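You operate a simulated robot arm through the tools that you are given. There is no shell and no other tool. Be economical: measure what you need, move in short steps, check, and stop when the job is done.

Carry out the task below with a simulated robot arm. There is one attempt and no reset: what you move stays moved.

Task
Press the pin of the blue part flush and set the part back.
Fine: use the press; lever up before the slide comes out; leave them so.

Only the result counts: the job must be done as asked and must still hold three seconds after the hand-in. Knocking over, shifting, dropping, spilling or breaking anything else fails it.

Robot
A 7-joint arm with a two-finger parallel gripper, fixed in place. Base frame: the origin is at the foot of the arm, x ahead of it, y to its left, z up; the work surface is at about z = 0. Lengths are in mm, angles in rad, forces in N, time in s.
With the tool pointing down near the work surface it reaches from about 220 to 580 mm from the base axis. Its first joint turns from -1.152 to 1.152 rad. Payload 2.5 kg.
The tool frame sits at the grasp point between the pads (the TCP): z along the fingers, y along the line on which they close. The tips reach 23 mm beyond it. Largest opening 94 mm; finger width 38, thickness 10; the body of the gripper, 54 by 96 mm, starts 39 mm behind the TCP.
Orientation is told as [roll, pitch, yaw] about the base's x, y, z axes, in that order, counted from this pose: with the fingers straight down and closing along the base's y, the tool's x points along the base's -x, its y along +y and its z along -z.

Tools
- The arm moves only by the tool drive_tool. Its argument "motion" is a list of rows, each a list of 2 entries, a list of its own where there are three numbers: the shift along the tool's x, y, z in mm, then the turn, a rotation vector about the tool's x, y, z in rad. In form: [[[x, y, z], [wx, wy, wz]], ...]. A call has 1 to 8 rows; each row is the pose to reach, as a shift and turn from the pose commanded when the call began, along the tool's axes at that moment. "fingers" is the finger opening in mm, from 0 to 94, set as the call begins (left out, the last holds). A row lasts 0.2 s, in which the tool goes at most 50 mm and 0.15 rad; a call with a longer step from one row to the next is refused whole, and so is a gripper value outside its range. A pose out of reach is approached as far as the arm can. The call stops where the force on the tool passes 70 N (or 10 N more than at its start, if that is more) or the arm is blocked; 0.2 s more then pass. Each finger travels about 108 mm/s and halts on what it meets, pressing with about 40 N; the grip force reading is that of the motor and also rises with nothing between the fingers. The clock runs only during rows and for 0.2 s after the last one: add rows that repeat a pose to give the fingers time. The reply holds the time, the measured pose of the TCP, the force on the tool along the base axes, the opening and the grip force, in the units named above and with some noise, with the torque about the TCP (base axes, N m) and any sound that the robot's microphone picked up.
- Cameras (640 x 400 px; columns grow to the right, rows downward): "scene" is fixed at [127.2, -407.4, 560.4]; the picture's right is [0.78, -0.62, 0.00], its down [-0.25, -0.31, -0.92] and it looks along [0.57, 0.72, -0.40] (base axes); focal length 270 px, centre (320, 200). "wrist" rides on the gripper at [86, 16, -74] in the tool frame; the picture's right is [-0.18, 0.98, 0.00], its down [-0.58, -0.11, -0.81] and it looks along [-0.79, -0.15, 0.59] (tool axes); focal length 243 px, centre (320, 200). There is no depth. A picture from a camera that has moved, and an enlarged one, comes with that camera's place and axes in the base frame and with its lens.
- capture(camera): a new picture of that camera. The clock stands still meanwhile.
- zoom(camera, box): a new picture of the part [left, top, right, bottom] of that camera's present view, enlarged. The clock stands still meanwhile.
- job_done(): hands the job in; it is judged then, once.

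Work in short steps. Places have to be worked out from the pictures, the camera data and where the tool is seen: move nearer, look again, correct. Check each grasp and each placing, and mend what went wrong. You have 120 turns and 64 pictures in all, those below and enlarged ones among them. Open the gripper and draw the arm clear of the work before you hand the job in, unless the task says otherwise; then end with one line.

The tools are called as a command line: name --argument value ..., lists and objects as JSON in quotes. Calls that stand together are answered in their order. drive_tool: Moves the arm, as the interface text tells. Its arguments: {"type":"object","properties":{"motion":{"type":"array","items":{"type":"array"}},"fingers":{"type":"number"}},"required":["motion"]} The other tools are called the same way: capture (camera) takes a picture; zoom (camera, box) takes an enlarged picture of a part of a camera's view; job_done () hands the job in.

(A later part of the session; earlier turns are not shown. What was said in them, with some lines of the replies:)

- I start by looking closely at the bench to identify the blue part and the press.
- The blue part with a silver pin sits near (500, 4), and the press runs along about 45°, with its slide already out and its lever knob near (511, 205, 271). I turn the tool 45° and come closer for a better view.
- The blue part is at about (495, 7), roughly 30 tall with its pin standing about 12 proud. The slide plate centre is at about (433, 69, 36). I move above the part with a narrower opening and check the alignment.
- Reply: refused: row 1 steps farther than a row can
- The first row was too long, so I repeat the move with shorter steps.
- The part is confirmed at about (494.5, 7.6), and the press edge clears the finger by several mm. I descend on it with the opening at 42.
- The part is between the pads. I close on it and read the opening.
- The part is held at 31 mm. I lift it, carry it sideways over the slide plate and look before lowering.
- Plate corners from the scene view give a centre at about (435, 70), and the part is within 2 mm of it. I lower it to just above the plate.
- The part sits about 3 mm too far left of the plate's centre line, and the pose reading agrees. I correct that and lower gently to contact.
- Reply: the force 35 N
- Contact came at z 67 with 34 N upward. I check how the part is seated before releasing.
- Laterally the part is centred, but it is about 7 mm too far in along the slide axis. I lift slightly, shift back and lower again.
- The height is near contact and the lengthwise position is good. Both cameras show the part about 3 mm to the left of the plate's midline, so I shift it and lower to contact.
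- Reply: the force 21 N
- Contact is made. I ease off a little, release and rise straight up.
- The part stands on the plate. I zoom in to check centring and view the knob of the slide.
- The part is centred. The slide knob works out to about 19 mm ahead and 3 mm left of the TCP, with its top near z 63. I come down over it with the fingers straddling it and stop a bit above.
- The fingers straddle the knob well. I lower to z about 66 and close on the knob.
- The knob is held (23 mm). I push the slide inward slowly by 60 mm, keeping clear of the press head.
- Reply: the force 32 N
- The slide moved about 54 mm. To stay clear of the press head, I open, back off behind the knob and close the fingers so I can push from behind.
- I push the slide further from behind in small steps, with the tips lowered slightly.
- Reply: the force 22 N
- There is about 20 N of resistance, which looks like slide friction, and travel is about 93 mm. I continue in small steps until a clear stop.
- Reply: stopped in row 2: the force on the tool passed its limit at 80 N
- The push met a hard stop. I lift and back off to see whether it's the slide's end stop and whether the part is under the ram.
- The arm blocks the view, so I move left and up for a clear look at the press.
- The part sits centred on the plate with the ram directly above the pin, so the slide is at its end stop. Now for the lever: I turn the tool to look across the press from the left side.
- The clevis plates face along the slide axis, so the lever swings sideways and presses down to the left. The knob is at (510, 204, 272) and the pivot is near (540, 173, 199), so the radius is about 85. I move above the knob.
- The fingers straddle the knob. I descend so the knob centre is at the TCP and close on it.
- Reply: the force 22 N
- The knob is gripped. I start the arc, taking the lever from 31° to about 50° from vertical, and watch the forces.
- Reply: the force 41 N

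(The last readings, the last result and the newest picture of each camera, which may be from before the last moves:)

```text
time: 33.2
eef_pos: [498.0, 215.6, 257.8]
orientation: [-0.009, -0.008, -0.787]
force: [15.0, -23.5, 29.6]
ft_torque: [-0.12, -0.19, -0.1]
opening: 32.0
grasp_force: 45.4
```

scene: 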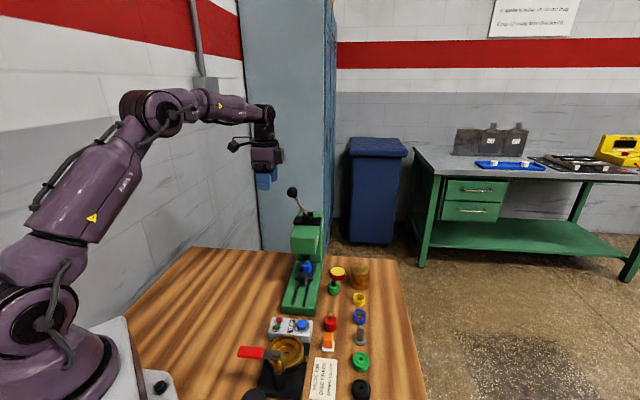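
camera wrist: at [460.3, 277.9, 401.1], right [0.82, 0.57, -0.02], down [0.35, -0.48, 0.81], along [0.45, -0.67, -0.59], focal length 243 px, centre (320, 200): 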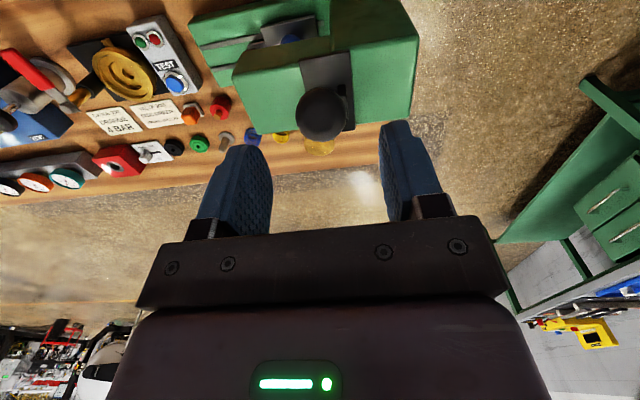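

The resistance is purely tangential at about 40 N, so the arc is right and the lever is working against a load. I continue along the arc.

drive_tool --motion '[[[3, 0, 4], [0, 0, 0]], [[6, 0, 8], [0, 0, 0]], [[8.4, 0, 12], [0, 0, 0]], [[8.4, 0, 12], [0, 0, 0]]]'

zoom --camera "scene" --box '[250, 170, 378, 280]'

```text
time: 34.2
eef_pos: [488.5, 230.0, 246.3]
orientation: [-0.002, 0.006, -0.775]
force: [-18.1, 17.9, 36.8]
ft_torque: [-1.46, -1.33, -0.11]
opening: 20.1
grasp_force: 0.1
```

```text
3.64 times, centred on (314, 225) of scene
camera zoom: at [127.0, -407.5, 560.4], right [0.78, -0.62, 0.0], down [-0.25, -0.31, -0.92], along [0.57, 0.72, -0.4], focal length 983 px, centre (342, 109)
```

zoom: 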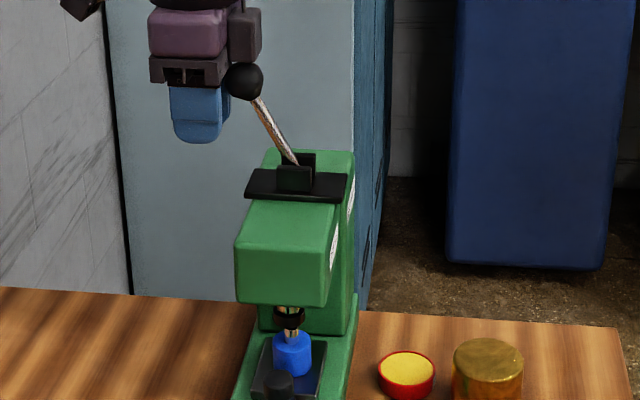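

The grip slipped off and the lever is back up. I move clear to the left to see how the lever rests.

drive_tool --motion '[[[8, 0, 0], [0, 0, 0]], [[25, 0, -20], [0, 0, 0]], [[40, 0, -60], [0, 0, 0]], [[40, 0, -90], [0, 0, 0]], [[40, 0, -90], [0, 0, 0]]]' --fingers 60

zoom --camera "scene" --box '[260, 175, 356, 235]'

```text
time: 35.5
eef_pos: [462.8, 255.4, 331.7]
orientation: [-0.015, 0.005, -0.784]
force: [1.4, 0.1, 0.1]
ft_torque: [-0.05, -0.03, 0.01]
opening: 60.0
grasp_force: 0.0
```

```text
6.67 times, centred on (308, 205) of scene
camera zoom: at [127.2, -407.4, 560.4], right [0.78, -0.62, 0.0], down [-0.25, -0.31, -0.92], along [0.57, 0.72, -0.4], focal length 1802 px, centre (400, 167)
```

zoom: 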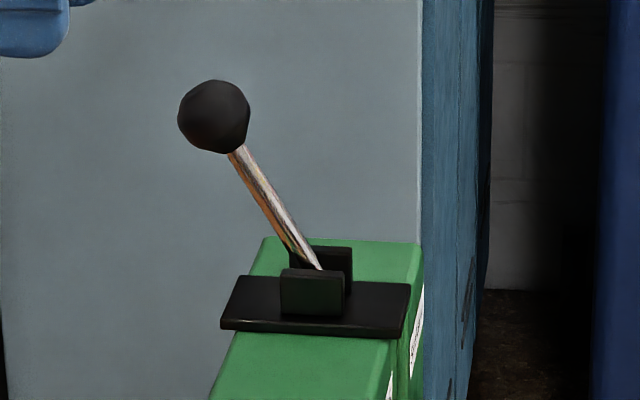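

The lever returned to exactly its old place after being pressed rightwards against a spring. So this is its up-stop and it presses down to the right. I turn the tool back to yaw +45° so I can push the knob to the right with closed, tilted fingers.

drive_tool --motion '[[[4, 0, 0], [0, 0, -0.14]], [[8, 0, 0], [0, 0, -0.28]], [[12, 0, 0], [0, 0, -0.42]], [[16, 0, 0], [0, 0, -0.56]], [[20, 0, 0], [0, 0, -0.7]], [[20, 0, 0], [0, 0, -0.84]], [[20, 0, 0], [0, 0, -0.98]], [[20, 0, 0], [0, 0, -1.12]]]' --fingers 0

drive_tool --motion '[[[0, 0, 0], [0, 0, -0.112]], [[0, 0, 0], [0, 0, -0.224]], [[0, 0, 0], [0, 0, -0.336]], [[0, 0, 0], [0, 0, -0.45]], [[0, 0, 0], [0, 0, -0.45]]]'

```text
time: 37.2
eef_pos: [448.3, 268.4, 331.8]
orientation: [-0.004, 0.016, 0.342]
force: [0.7, -0.3, -0.2]
ft_torque: [0.02, 0.0, -0.03]
opening: 0.2
grasp_force: 40.0
```

```text
time: 38.5
eef_pos: [446.8, 268.9, 332.0]
orientation: [0.003, 0.017, 0.791]
force: [0.1, -0.4, -0.5]
ft_torque: [0.02, -0.02, 0.0]
opening: 0.2
grasp_force: 39.7
```

Now I tilt the tool 0.6 rad so the closed fingertips point to the right, and bring the tip corner just left of the knob.

drive_tool --motion '[[[0, 0, 0], [0.15, 0, 0]], [[0, 0, 0], [0.3, 0, 0]], [[1, 0, 15], [0.45, 0, 0]], [[2, -5, 30], [0.6, 0, 0]], [[2, -20, 45], [0.6, 0, 0]], [[2, -35, 60], [0.6, 0, 0]], [[2, -43, 60], [0.6, 0, 0]], [[2, -43, 60], [0.6, 0, 0]]]'

zoom --camera "scene" --box '[240, 140, 368, 220]'

```text
time: 40.2
eef_pos: [476.5, 236.5, 272.5]
orientation: [-0.598, 0.017, 0.789]
force: [0.4, 0.2, -0.8]
ft_torque: [0.0, -0.03, -0.03]
opening: 0.2
grasp_force: 40.7
```

```text
5.00 times, centred on (304, 180) of scene
camera zoom: at [127.2, -407.4, 560.4], right [0.78, -0.62, 0.0], down [-0.25, -0.31, -0.92], along [0.57, 0.72, -0.4], focal length 1352 px, centre (400, 300)
```

zoom: 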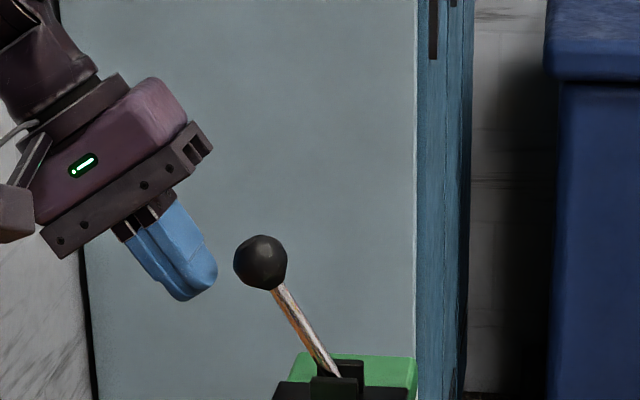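

The tip is right beside the knob. I push it along the first part of the arc and check the reaction.

drive_tool --motion '[[[0, -7, 1.5], [0, 0, 0]], [[0, -13, 3.1], [0, 0, 0]], [[0, -21, 3.2], [0, 0, 0]], [[0, -29, 3.4], [0, 0, 0]], [[0, -37, 3.8], [0, 0, 0]], [[0, -37, 3.8], [0, 0, 0]]]'

zoom --camera "scene" --box '[250, 160, 378, 270]'

```text
time: 41.6
eef_pos: [500.7, 213.2, 290.7]
orientation: [-0.597, 0.016, 0.787]
force: [-0.2, -0.5, -1.0]
ft_torque: [-0.02, -0.03, 0.0]
opening: 0.0
grasp_force: 39.5
```

```text
3.64 times, centred on (314, 215) of scene
camera zoom: at [127.2, -407.4, 560.4], right [0.78, -0.62, 0.0], down [-0.25, -0.31, -0.92], along [0.57, 0.72, -0.4], focal length 983 px, centre (342, 146)
```

zoom: 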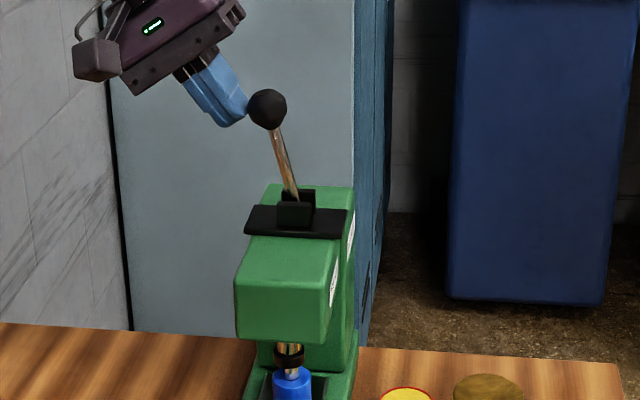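

The lever swings right freely and the ram follows. I continue past vertical.

drive_tool --motion '[[[0, -7, 2], [0, 0, 0]], [[0, -14, 4], [0, 0, 0]], [[0, -21.5, 6.5], [0, 0, 0]], [[0, -28, 10], [0, 0, 0]], [[0, -34.5, 14], [0, 0, 0]], [[0, -40.6, 18.3], [0, 0, 0]], [[0, -40.6, 18.3], [0, 0, 0]]]'

zoom --camera "scene" --box '[250, 160, 378, 270]'

```text
time: 43.2
eef_pos: [530.9, 181.1, 297.0]
orientation: [-0.595, 0.016, 0.788]
force: [-1.8, 1.3, -1.0]
ft_torque: [0.05, 0.04, -0.03]
opening: 0.0
grasp_force: 39.9
```

```text
3.64 times, centred on (314, 215) of scene
camera zoom: at [127.2, -407.4, 560.4], right [0.78, -0.62, 0.0], down [-0.25, -0.31, -0.92], along [0.57, 0.72, -0.4], focal length 983 px, centre (342, 146)
```

zoom: 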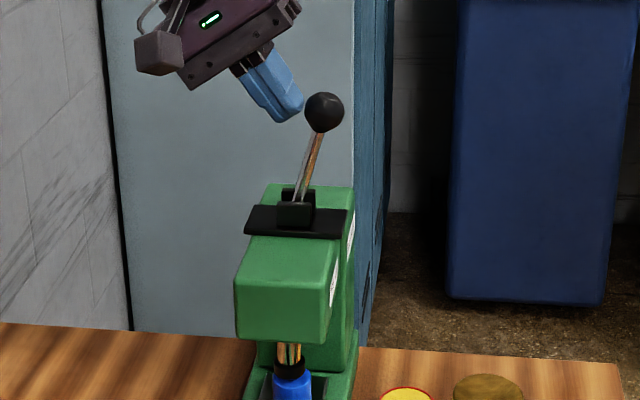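

The ram has come down onto the pin and alignment looks good. I keep pressing, watching for resistance.

drive_tool --motion '[[[0, -5, 5], [0, 0, 0]], [[0, -10, 11], [0, 0, 0]], [[0, -15.4, 16.5], [0, 0, 0]], [[0, -15.4, 16.5], [0, 0, 0]]]'

zoom --camera "scene" --box '[250, 190, 378, 270]'

```text
time: 44.2
eef_pos: [546.1, 167.4, 292.2]
orientation: [-0.595, 0.014, 0.79]
force: [-15.2, 4.2, 9.0]
ft_torque: [-0.08, 0.07, -0.13]
opening: 0.0
grasp_force: 39.6
```

```text
5.00 times, centred on (314, 230) of scene
camera zoom: at [127.1, -407.4, 560.4], right [0.78, -0.62, 0.0], down [-0.25, -0.31, -0.92], along [0.57, 0.72, -0.4], focal length 1352 px, centre (350, 50)
```

zoom: 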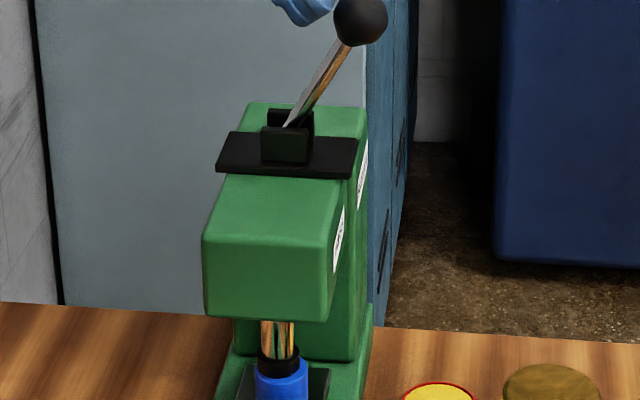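

Resistance is rising as the pin goes in. I continue along the arc towards 45–60°.

drive_tool --motion '[[[0, -3, 5], [0, 0, 0]], [[0, -6, 10], [0, 0, 0]], [[0, -8.5, 15], [0, 0, 0]], [[0, -10.6, 19.8], [0, 0, 0]], [[0, -10.6, 19.8], [0, 0, 0]]]'

zoom --camera "scene" --box '[250, 190, 378, 270]'

```text
time: 44.7
eef_pos: [546.9, 168.7, 292.6]
orientation: [-0.587, 0.017, 0.788]
force: [-13.2, 1.6, 6.6]
ft_torque: [-0.11, 0.1, -0.16]
opening: 0.0
grasp_force: 39.8
stopped in row 2: the force on the tool passed its limit at 79 N (the readings are from after the stop); the commanded pose is now the measured one
```

```text
5.00 times, centred on (314, 230) of scene
camera zoom: at [127.1, -407.5, 560.4], right [0.78, -0.62, 0.0], down [-0.25, -0.31, -0.92], along [0.57, 0.72, -0.4], focal length 1352 px, centre (350, 50)
```

zoom: 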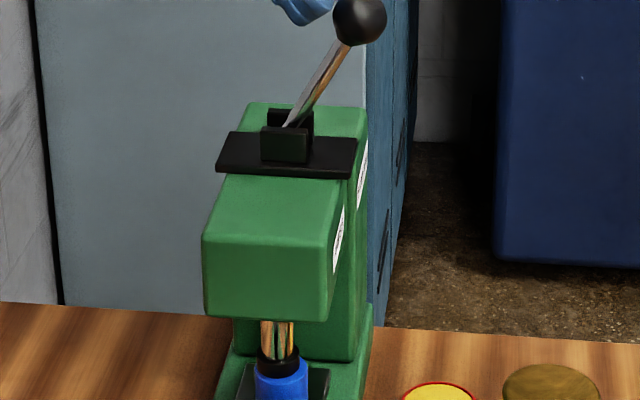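

A hard stop at about 30° right. I zoom in to see whether the ram has seated the pin fully.

zoom --camera "scene" --box '[280, 240, 336, 280]'

```text
10.00 times, centred on (308, 260) of scene
camera zoom: at [127.1, -407.5, 560.4], right [0.78, -0.62, 0.0], down [-0.25, -0.31, -0.92], along [0.57, 0.72, -0.4], focal length 2703 px, centre (440, -400)
```

zoom: 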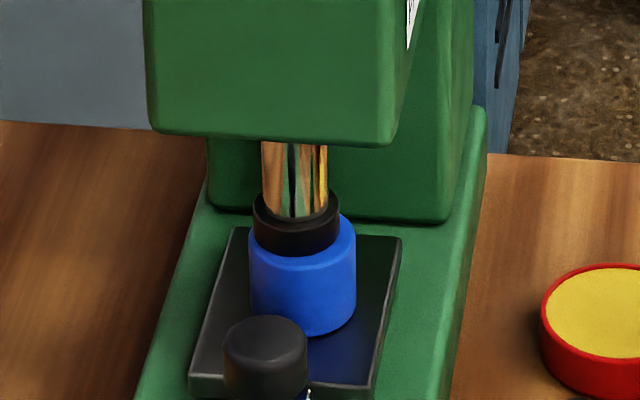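

The ram collar appears seated on the part's top face. I retreat along the same arc and see whether the lever follows by spring.

drive_tool --motion '[[[0, 7, -8], [0, 0, 0]], [[0, 15.4, -16.5], [0, 0, 0]], [[0, 25, -23], [0, 0, 0]], [[0, 34.5, -28.3], [0, 0, 0]], [[0, 45, -32], [0, 0, 0]], [[0, 56, -34.8], [0, 0, 0]], [[0, 80, -35.5], [0, 0, 0]], [[0, 92, -38.7], [0, 0, 0]]]'

capture --camera "scene"

```text
time: 46.5
eef_pos: [478.2, 236.8, 271.7]
orientation: [-0.587, 0.014, 0.789]
force: [-0.6, 0.2, -0.2]
ft_torque: [-0.01, -0.01, -0.04]
opening: 0.1
grasp_force: 40.0
```

```text
12 pictures are left
```

scene: 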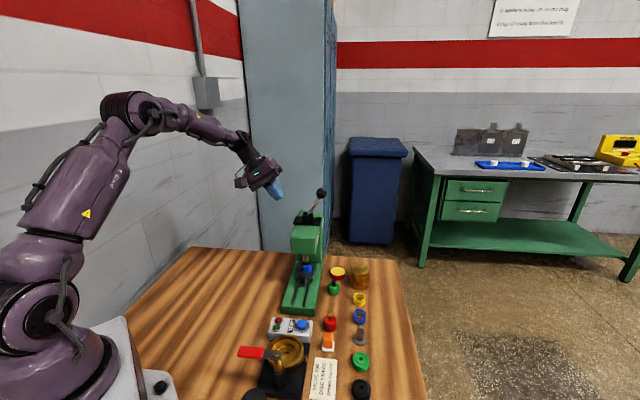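

The lever stays down by friction, so I have to bring it up by pulling the knob left. I rise, reduce the tilt to 0.3, open to 60 and move above the knob, now near lat −300, z 273.

drive_tool --motion '[[[0, -19.4, -29.2], [-0.1, 0, 0]], [[0, -34.3, -51.6], [-0.2, 0, 0]], [[0, -63.5, -32.2], [-0.287, 0, 0]], [[0, -91.5, -11.2], [-0.287, 0, 0]], [[0, -125.6, 13.9], [-0.287, 0, 0]], [[0, -125.6, 13.9], [-0.287, 0, 0]]]' --fingers 60

zoom --camera "scene" --box '[250, 150, 378, 230]'

```text
time: 47.9
eef_pos: [557.0, 157.3, 329.6]
orientation: [-0.3, 0.016, 0.791]
force: [-0.1, 0.3, -0.1]
ft_torque: [0.0, -0.04, -0.02]
opening: 59.8
grasp_force: 0.1
```

```text
5.00 times, centred on (314, 190) of scene
camera zoom: at [127.2, -407.5, 560.4], right [0.78, -0.62, 0.0], down [-0.25, -0.31, -0.92], along [0.57, 0.72, -0.4], focal length 1352 px, centre (350, 250)
```

zoom: 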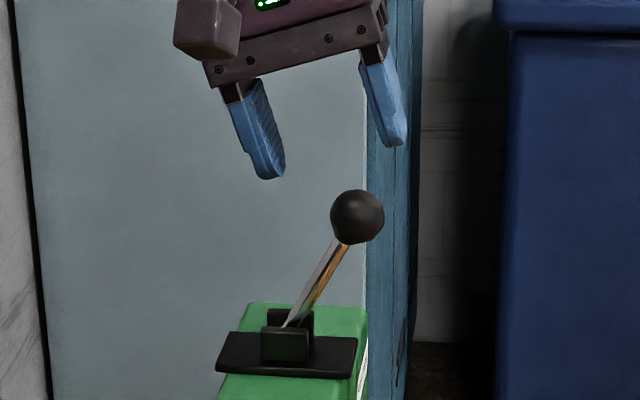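

Reach and alignment are fine. I lower over the knob and sweep it left along the arc with the right-hand finger.

drive_tool --motion '[[[0, 0, 22], [0, 0, 0]], [[0, 0, 45], [0, 0, 0]], [[0, 13, 47], [0, 0, 0]], [[0, 21.5, 41], [0, 0, 0]], [[0, 30.1, 34.2], [0, 0, 0]], [[0, 40, 29], [0, 0, 0]], [[0, 50.1, 25], [0, 0, 0]], [[0, 61, 23], [0, 0, 0]]]'

drive_tool --motion '[[[0, 10.9, -1.7], [0, 0, 0]], [[0, 22, -1], [0, 0, 0]], [[0, 34.4, 0.6], [0, 0, 0]], [[0, 37.8, 1.4], [0, 0, 0]], [[0, 37.8, 1.4], [0, 0, 0]]]'

zoom --camera "scene" --box '[250, 170, 378, 280]'

```text
time: 49.7
eef_pos: [518.9, 194.1, 290.8]
orientation: [-0.301, 0.016, 0.79]
force: [-0.2, -0.5, -0.3]
ft_torque: [-0.07, -0.01, -0.03]
opening: 60.6
grasp_force: 0.6
```

```text
time: 50.9
eef_pos: [495.5, 217.7, 281.0]
orientation: [-0.305, 0.015, 0.788]
force: [11.1, -4.5, 7.0]
ft_torque: [-0.09, -0.24, 0.16]
opening: 65.0
grasp_force: 5.9
```

```text
3.64 times, centred on (314, 225) of scene
camera zoom: at [127.1, -407.5, 560.4], right [0.78, -0.62, 0.0], down [-0.25, -0.31, -0.92], along [0.57, 0.72, -0.4], focal length 983 px, centre (342, 109)
```

zoom: 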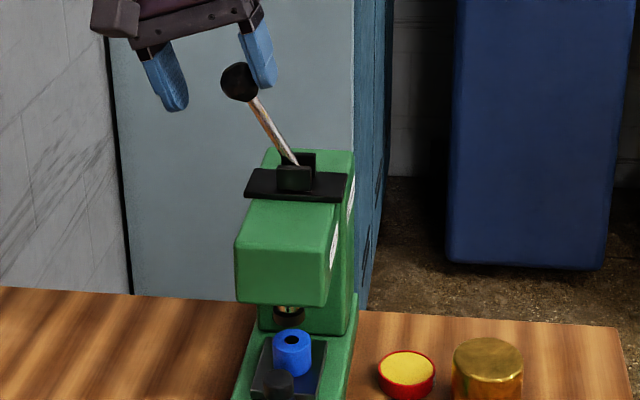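

The lever is back at its up-stop, with the knob in the identical place as at the start, and the ram is raised. I look closely at the pin.

zoom --camera "scene" --box '[290, 245, 326, 275]'

```text
13.33 times, centred on (308, 260) of scene
camera zoom: at [127.1, -407.5, 560.4], right [0.78, -0.62, 0.0], down [-0.25, -0.31, -0.92], along [0.57, 0.72, -0.4], focal length 3604 px, centre (480, -600)
```

zoom: 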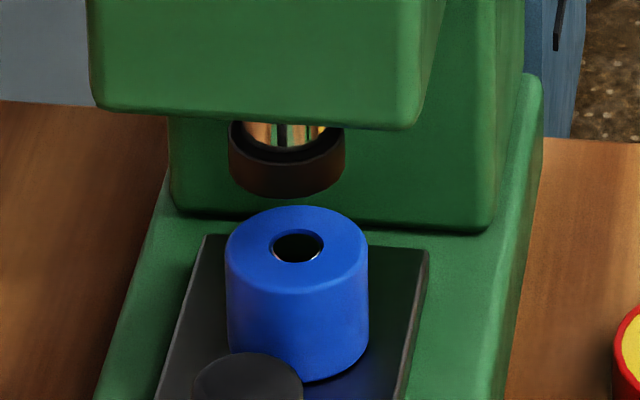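

The pin is flush, showing only the mirror-dark pin face level with the rim. I free the fingers from the lever without moving it, rise, and go back along the slide axis with the tool vertical.

drive_tool --motion '[[[0, -10, 0], [0, 0, 0]], [[0, -11, -22], [0, 0, 0]], [[0, -11, -65], [0, 0, 0]], [[40, -11, -65], [-0.1, 0, 0]], [[80, -11, -65], [-0.2, 0, 0]], [[120, -11, -65], [-0.3, 0, 0]], [[165, -11, -65], [-0.3, 0, 0]], [[165, -11, -65], [-0.3, 0, 0]]]' --fingers 60

```text
time: 52.7
eef_pos: [374.2, 106.8, 346.7]
orientation: [0.001, 0.015, 0.79]
force: [0.7, 1.2, -0.8]
ft_torque: [0.0, -0.04, 0.0]
opening: 60.1
grasp_force: 0.1
```

I descend behind the slide knob with a 0.3 rad forward tilt so the body stays clear of the press head.

drive_tool --motion '[[[0, -24, 40], [0, 0, 0]], [[0, -48, 80], [0, 0, 0]], [[0, -71.4, 120], [0, -0.1, 0]], [[0, -71.4, 160], [0, -0.2, 0]], [[0, -71.4, 200], [0, -0.3, 0]], [[0, -71.4, 231], [0, -0.3, 0]], [[0, -71.4, 231], [0, -0.3, 0]]]' --fingers 46

capture --camera "wrist"

```text
time: 54.3
eef_pos: [423.0, 53.8, 115.6]
orientation: [-0.003, -0.285, 0.79]
force: [-1.0, 0.3, 0.0]
ft_torque: [-0.03, -0.05, 0.01]
opening: 46.2
grasp_force: 0.0
```

```text
8 pictures are left
camera wrist: at [337.4, -7.5, 163.2], right [-0.57, 0.82, 0.05], down [0.31, 0.16, 0.94], along [0.76, 0.55, -0.35], focal length 243 px, centre (320, 200)
```

wrist: 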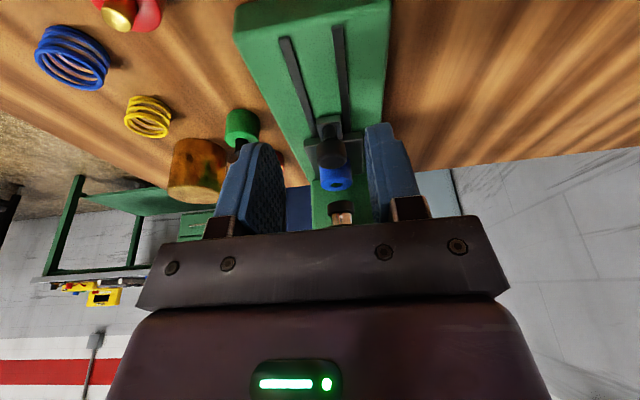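

The knob is about 58 mm ahead, on centre. I lower behind it and slide forward so the fingers straddle it, then close.

drive_tool --motion '[[[2.5, 1, 26], [0, 0, 0]], [[4.6, 1, 51.4], [0, 0, 0]], [[-14, 1, 57], [0, 0, 0]], [[-33.8, 1, 62.6], [0, 0, 0]], [[-33.8, 1, 62.6], [0, 0, 0]]]'

drive_tool --motion '[[[0, 0, 0], [0, 0, 0]], [[0, 0, 0], [0, 0, 0]], [[0, 0, 0], [0, 0, 0]]]' --fingers 15

```text
time: 55.5
eef_pos: [454.5, 88.4, 62.0]
orientation: [0.003, -0.27, 0.785]
force: [-41.3, -34.4, 10.9]
ft_torque: [2.46, -2.81, 0.19]
opening: 46.1
grasp_force: 0.0
```

```text
time: 56.3
eef_pos: [454.5, 87.7, 60.5]
orientation: [0.0, -0.271, 0.785]
force: [-33.6, -33.7, -3.7]
ft_torque: [1.06, -2.63, 0.31]
opening: 23.4
grasp_force: 9.6
```

The body lightly touches the press head (the torque puts the contact about 69 mm above the TCP), but the knob is gripped at 23 mm. I pull the slide out now, slowly.

drive_tool --motion '[[[3.9, 0, -1.1], [0, 0, 0]], [[8.7, 0, -2.4], [0, 0, 0]], [[15.4, 0, -4.3], [0, 0, 0]], [[22.2, 0, -6.2], [0, 0, 0]], [[29, 0, -8], [0, 0, 0]], [[35.7, 0, -9.9], [0, 0, 0]], [[42.4, 0, -11.8], [0, 0, 0]], [[46.3, 0, -12.9], [0, 0, 0]]]'

zoom --camera "scene" --box '[240, 180, 400, 300]'

```text
time: 58.1
eef_pos: [425.0, 56.5, 66.1]
orientation: [-0.007, -0.288, 0.789]
force: [14.8, -15.0, 6.8]
ft_torque: [-0.07, 0.16, -0.27]
opening: 23.0
grasp_force: 45.1
```

```text
3.33 times, centred on (320, 240) of scene
camera zoom: at [127.1, -407.4, 560.4], right [0.78, -0.62, 0.0], down [-0.25, -0.31, -0.92], along [0.57, 0.72, -0.4], focal length 901 px, centre (320, 67)
```

zoom: 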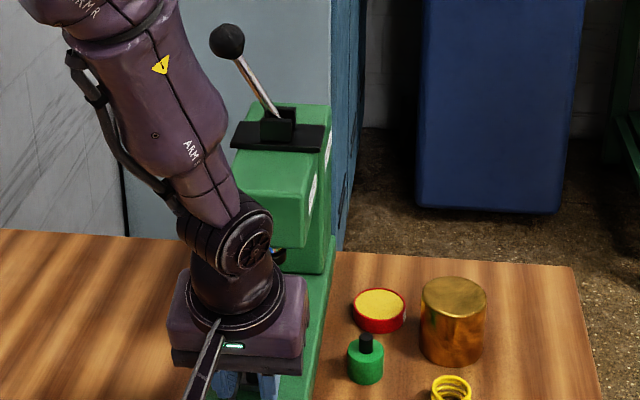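

The slide is about 43 mm out and the lever is still up. I open, bring the tool vertical around the knob and look.

drive_tool --motion '[[[0, 0, 0], [0, 0, 0]], [[0, 0, 0], [0, 0, 0]], [[0, 0, -1], [0, 0.1, 0]], [[0, 0, -2], [0, 0.2, 0]], [[0, 0, -2], [0, 0.29, 0]], [[0, 0, -2], [0, 0.29, 0]]]' --fingers 46

capture --camera "wrist"

```text
time: 59.5
eef_pos: [421.5, 57.3, 65.2]
orientation: [-0.001, 0.01, 0.791]
force: [-0.6, 0.9, 0.5]
ft_torque: [-0.01, -0.04, 0.01]
opening: 46.0
grasp_force: 0.0
```

```text
6 pictures are left
camera wrist: at [348.4, 8.1, 141.0], right [-0.57, 0.82, 0.0], down [0.49, 0.34, 0.8], along [0.66, 0.45, -0.6], focal length 243 px, centre (320, 200)
```

wrist: 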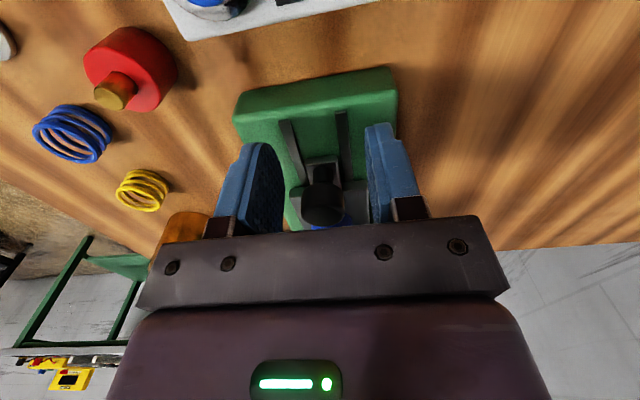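

The part rode along with the slide. I move 9 mm closer to the knob, grip it, and then pull out the rest.

drive_tool --motion '[[[-5, -2, 0], [0, 0, 0]], [[-9, -2, 0], [0, 0, 0]], [[-9, -2, 0], [0, 0, 0]]]'

drive_tool --motion '[[[0, 0, 0], [0, 0, 0]], [[0, 0, 0], [0, 0, 0]], [[0, 0, 0], [0, 0, 0]]]' --fingers 15

drive_tool --motion '[[[3, 0, 0], [0, 0, 0]], [[9, 0, 0], [0, 0, 0]], [[16, 0, 0], [0, 0, 0]], [[23, 0, 0], [0, 0, 0]], [[30, 0, 0], [0, 0, 0]], [[37, 0, 0], [0, 0, 0]], [[43, 0, 0], [0, 0, 0]], [[46, 0, 0], [0, 0, 0]]]'

```text
time: 60.3
eef_pos: [430.7, 61.3, 66.4]
orientation: [-0.001, 0.007, 0.789]
force: [0.0, -0.7, 1.3]
ft_torque: [0.0, 0.03, 0.01]
opening: 46.2
grasp_force: 0.1
```

```text
time: 61.1
eef_pos: [430.2, 62.4, 67.2]
orientation: [0.002, 0.007, 0.789]
force: [-0.8, 0.8, -0.2]
ft_torque: [-0.02, 0.01, 0.03]
opening: 22.8
grasp_force: 44.8
```

```text
time: 62.9
eef_pos: [397.4, 28.5, 66.9]
orientation: [0.001, 0.007, 0.791]
force: [-11.8, 12.8, 25.0]
ft_torque: [0.35, -0.53, 0.19]
opening: 23.3
grasp_force: 45.3
```

About 5 mm remains; I pull gently to the out stop.

drive_tool --motion '[[[3, 0, 0], [0, 0, 0]], [[6, 0, 0], [0, 0, 0]], [[9, 0, 0], [0, 0, 0]], [[9, 0, 0], [0, 0, 0]]]'

```text
time: 63.9
eef_pos: [391.3, 23.5, 67.6]
orientation: [-0.001, 0.006, 0.789]
force: [-13.4, 12.2, 17.1]
ft_torque: [0.53, -0.61, 0.24]
opening: 23.2
grasp_force: 45.1
```

I release the knob and rise to check the slide's position against its original view.

drive_tool --motion '[[[0, 0, 0], [0, 0, 0]], [[0, 0, 0], [0, 0, 0]], [[0, 0, -35], [0, 0, 0]], [[0, 0, -70], [0, 0, 0]], [[0, 0, -105], [0, 0, 0]], [[0, 0, -140], [0, 0, 0]], [[0, 0, -140], [0, 0, 0]]]' --fingers 46

zoom --camera "scene" --box '[260, 265, 340, 315]'

```text
time: 65.5
eef_pos: [391.9, 23.0, 208.6]
orientation: [0.001, 0.007, 0.787]
force: [-0.4, 0.3, -0.7]
ft_torque: [-0.01, -0.02, -0.01]
opening: 46.0
grasp_force: 0.1
```

```text
8.00 times, centred on (300, 290) of scene
camera zoom: at [127.2, -407.4, 560.4], right [0.78, -0.62, 0.0], down [-0.25, -0.31, -0.92], along [0.57, 0.72, -0.4], focal length 2162 px, centre (480, -520)
```

zoom: 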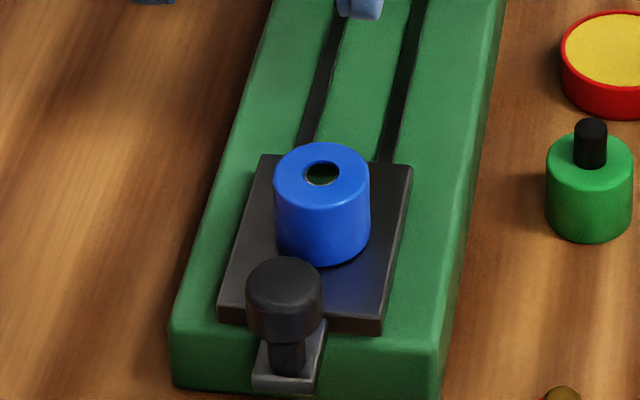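

The slide is exactly at its original out position. I move above the part at the release pose, descend and grip it.

drive_tool --motion '[[[-28, -1, 20], [0, 0, 0]], [[-57, -2.3, 50], [0, 0, 0]], [[-57, -2.3, 85], [0, 0, 0]], [[-57, -2.3, 115], [0, 0, 0]], [[-57, -2.3, 132], [0, 0, 0]], [[-57, -2.3, 142], [0, 0, 0]], [[-57, -2.3, 142], [0, 0, 0]]]'

drive_tool --motion '[[[0, 0, 0], [0, 0, 0]], [[0, 0, 0], [0, 0, 0]], [[0, 0, 0], [0, 0, 0]]]' --fingers 20

```text
time: 67.1
eef_pos: [430.7, 61.4, 64.8]
orientation: [-0.002, 0.006, 0.79]
force: [-1.3, 0.5, 3.2]
ft_torque: [0.07, 0.01, 0.02]
opening: 46.3
grasp_force: 0.1
```

```text
time: 67.9
eef_pos: [431.8, 61.9, 64.8]
orientation: [-0.002, 0.006, 0.79]
force: [-1.7, 2.8, 6.0]
ft_torque: [0.1, 0.1, 0.02]
opening: 31.0
grasp_force: 39.7
```

The part is gripped at 31 mm. I lift it clear and carry it back over its original spot.

drive_tool --motion '[[[0, 0, -20], [0, 0, 0]], [[0, 0, -45], [0, 0, 0]], [[-2, -25, -50], [0, 0, 0]], [[-4, -50, -50], [0, 0, 0]], [[-5.3, -75, -50], [0, 0, 0]], [[-5.3, -84.9, -50], [0, 0, 0]], [[-5.3, -84.9, -50], [0, 0, 0]]]'

drive_tool --motion '[[[0, 0, 30], [0, 0, 0]], [[0, 0, 55], [0, 0, 0]], [[0, 0, 75], [0, 0, 0]], [[0, 0, 83], [0, 0, 0]], [[0, 0, 83], [0, 0, 0]]]'

zoom --camera "scene" --box '[240, 240, 400, 340]'

```text
time: 69.5
eef_pos: [497.9, 4.5, 113.7]
orientation: [0.0, 0.007, 0.789]
force: [-0.5, 0.3, -1.7]
ft_torque: [0.03, -0.02, 0.0]
opening: 31.1
grasp_force: 39.4
```

```text
time: 70.7
eef_pos: [497.0, 5.7, 30.3]
orientation: [0.0, 0.006, 0.79]
force: [-0.2, -0.4, -1.0]
ft_torque: [0.01, 0.01, 0.03]
opening: 31.3
grasp_force: 40.0
```

```text
4.00 times, centred on (320, 290) of scene
camera zoom: at [127.2, -407.4, 560.4], right [0.78, -0.62, 0.0], down [-0.25, -0.31, -0.92], along [0.57, 0.72, -0.4], focal length 1081 px, centre (320, -160)
```

zoom: 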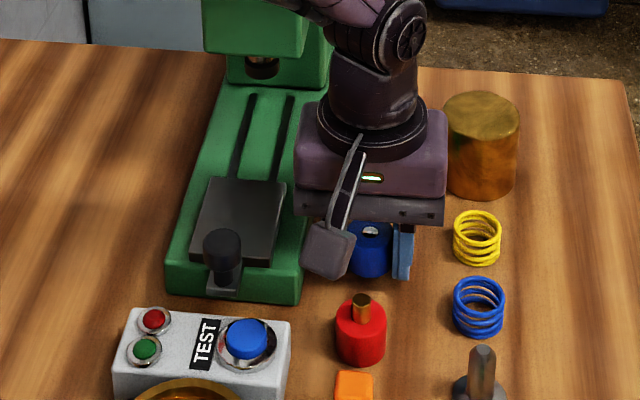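

The part hovers a few mm above its old spot. I lower it to the table and compare it with the original image.

drive_tool --motion '[[[0, 0, 2], [0, 0, 0]], [[0, 0, 4], [0, 0, 0]], [[0, 0, 5], [0, 0, 0]], [[0, 0, 5], [0, 0, 0]]]'

zoom --camera "scene" --box '[240, 240, 400, 340]'

```text
time: 71.7
eef_pos: [497.3, 5.8, 26.1]
orientation: [0.0, 0.007, 0.789]
force: [-0.3, -0.3, -1.7]
ft_torque: [-0.03, 0.02, -0.01]
opening: 31.0
grasp_force: 39.7
```

```text
4.00 times, centred on (320, 290) of scene
camera zoom: at [127.2, -407.4, 560.4], right [0.78, -0.62, 0.0], down [-0.25, -0.31, -0.92], along [0.57, 0.72, -0.4], focal length 1081 px, centre (320, -160)
```

zoom: 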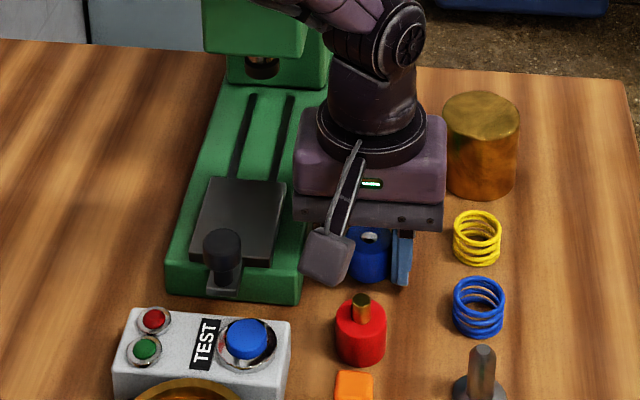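

The position matches within about 2–3 mm. I nudge 2 mm back and lower to contact.

drive_tool --motion '[[[2, 0, 0], [0, 0, 0]], [[2, 0, 1], [0, 0, 0]], [[2, 0, 1], [0, 0, 0]]]'

```text
time: 72.5
eef_pos: [495.5, 3.3, 24.8]
orientation: [0.0, 0.007, 0.789]
force: [0.9, -0.8, -0.6]
ft_torque: [0.03, -0.03, -0.02]
opening: 31.2
grasp_force: 39.9
```

drive_tool --motion '[[[0, 0, 0.6], [0, 0, 0]], [[0, 0, 1.2], [0, 0, 0]], [[0, 0, 1.2], [0, 0, 0]]]'

```text
time: 73.3
eef_pos: [494.1, 3.7, 23.4]
orientation: [0.0, 0.006, 0.79]
force: [-0.3, -0.3, -2.4]
ft_torque: [0.02, -0.01, -0.01]
opening: 30.8
grasp_force: 40.5
```

drive_tool --motion '[[[0, 0, 0.5], [0, 0, 0]], [[0, 0, 1], [0, 0, 0]], [[0, 0, 1], [0, 0, 0]]]'

```text
time: 74.1
eef_pos: [496.0, 4.1, 23.5]
orientation: [-0.002, 0.005, 0.789]
force: [-4.0, -1.0, 7.1]
ft_torque: [0.05, 0.11, 0.03]
opening: 30.7
grasp_force: 40.1
```

Contact with the table (7 N). I release by opening to 42, then rise straight up and away.

drive_tool --motion '[[[0, 0, -0.5], [0, 0, 0]], [[0, 0, -0.5], [0, 0, 0]], [[0, 0, -15], [0, 0, 0]], [[0, 0, -40], [0, 0, 0]], [[0, 0, -80], [0, 0, 0]], [[0, 0, -120], [0, 0, 0]], [[20, 0, -160], [0, 0, 0]], [[60, 0, -185], [0, 0, 0]]]' --fingers 42

drive_tool --motion '[[[30, 20, -20], [0, 0, 0]], [[60, 50, -40], [0, 0, 0]], [[90, 80, -60], [0, 0, 0]], [[90, 120, -80], [0, 0, 0]], [[90, 150, -100], [0, 0, 0]], [[90, 150, -100], [0, 0, 0]]]'

zoom --camera "scene" --box '[240, 240, 400, 340]'

```text
time: 75.9
eef_pos: [453.3, -39.1, 208.8]
orientation: [0.0, 0.006, 0.79]
force: [0.6, 0.3, -0.1]
ft_torque: [0.04, 0.0, 0.0]
opening: 42.1
grasp_force: 0.0
```

```text
time: 77.3
eef_pos: [281.4, 2.4, 309.0]
orientation: [-0.001, 0.007, 0.79]
force: [0.1, -0.5, -0.5]
ft_torque: [0.02, 0.02, -0.02]
opening: 42.0
grasp_force: 0.0
```

```text
4.00 times, centred on (320, 290) of scene
camera zoom: at [127.1, -407.4, 560.4], right [0.78, -0.62, 0.0], down [-0.25, -0.31, -0.92], along [0.57, 0.72, -0.4], focal length 1081 px, centre (320, -160)
```

zoom: 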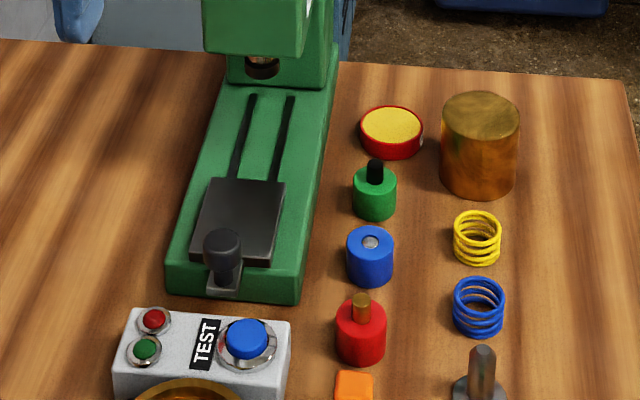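

The part stands at its original spot with the pin flush, and the slide is out. One last look confirms the lever.

capture --camera "scene"

```text
1 pictures are left
```

scene: 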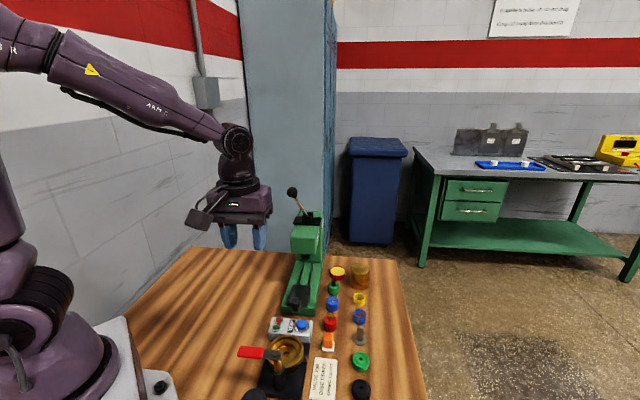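

The lever is up, the slide is out, the part is back in place and the arm is clear. I hand the job in.

job_done

```text
The job is handed in.
```

The blue part's pin is pressed flush and the part is back on its original spot, with the press lever up, the slide out and the arm clear.
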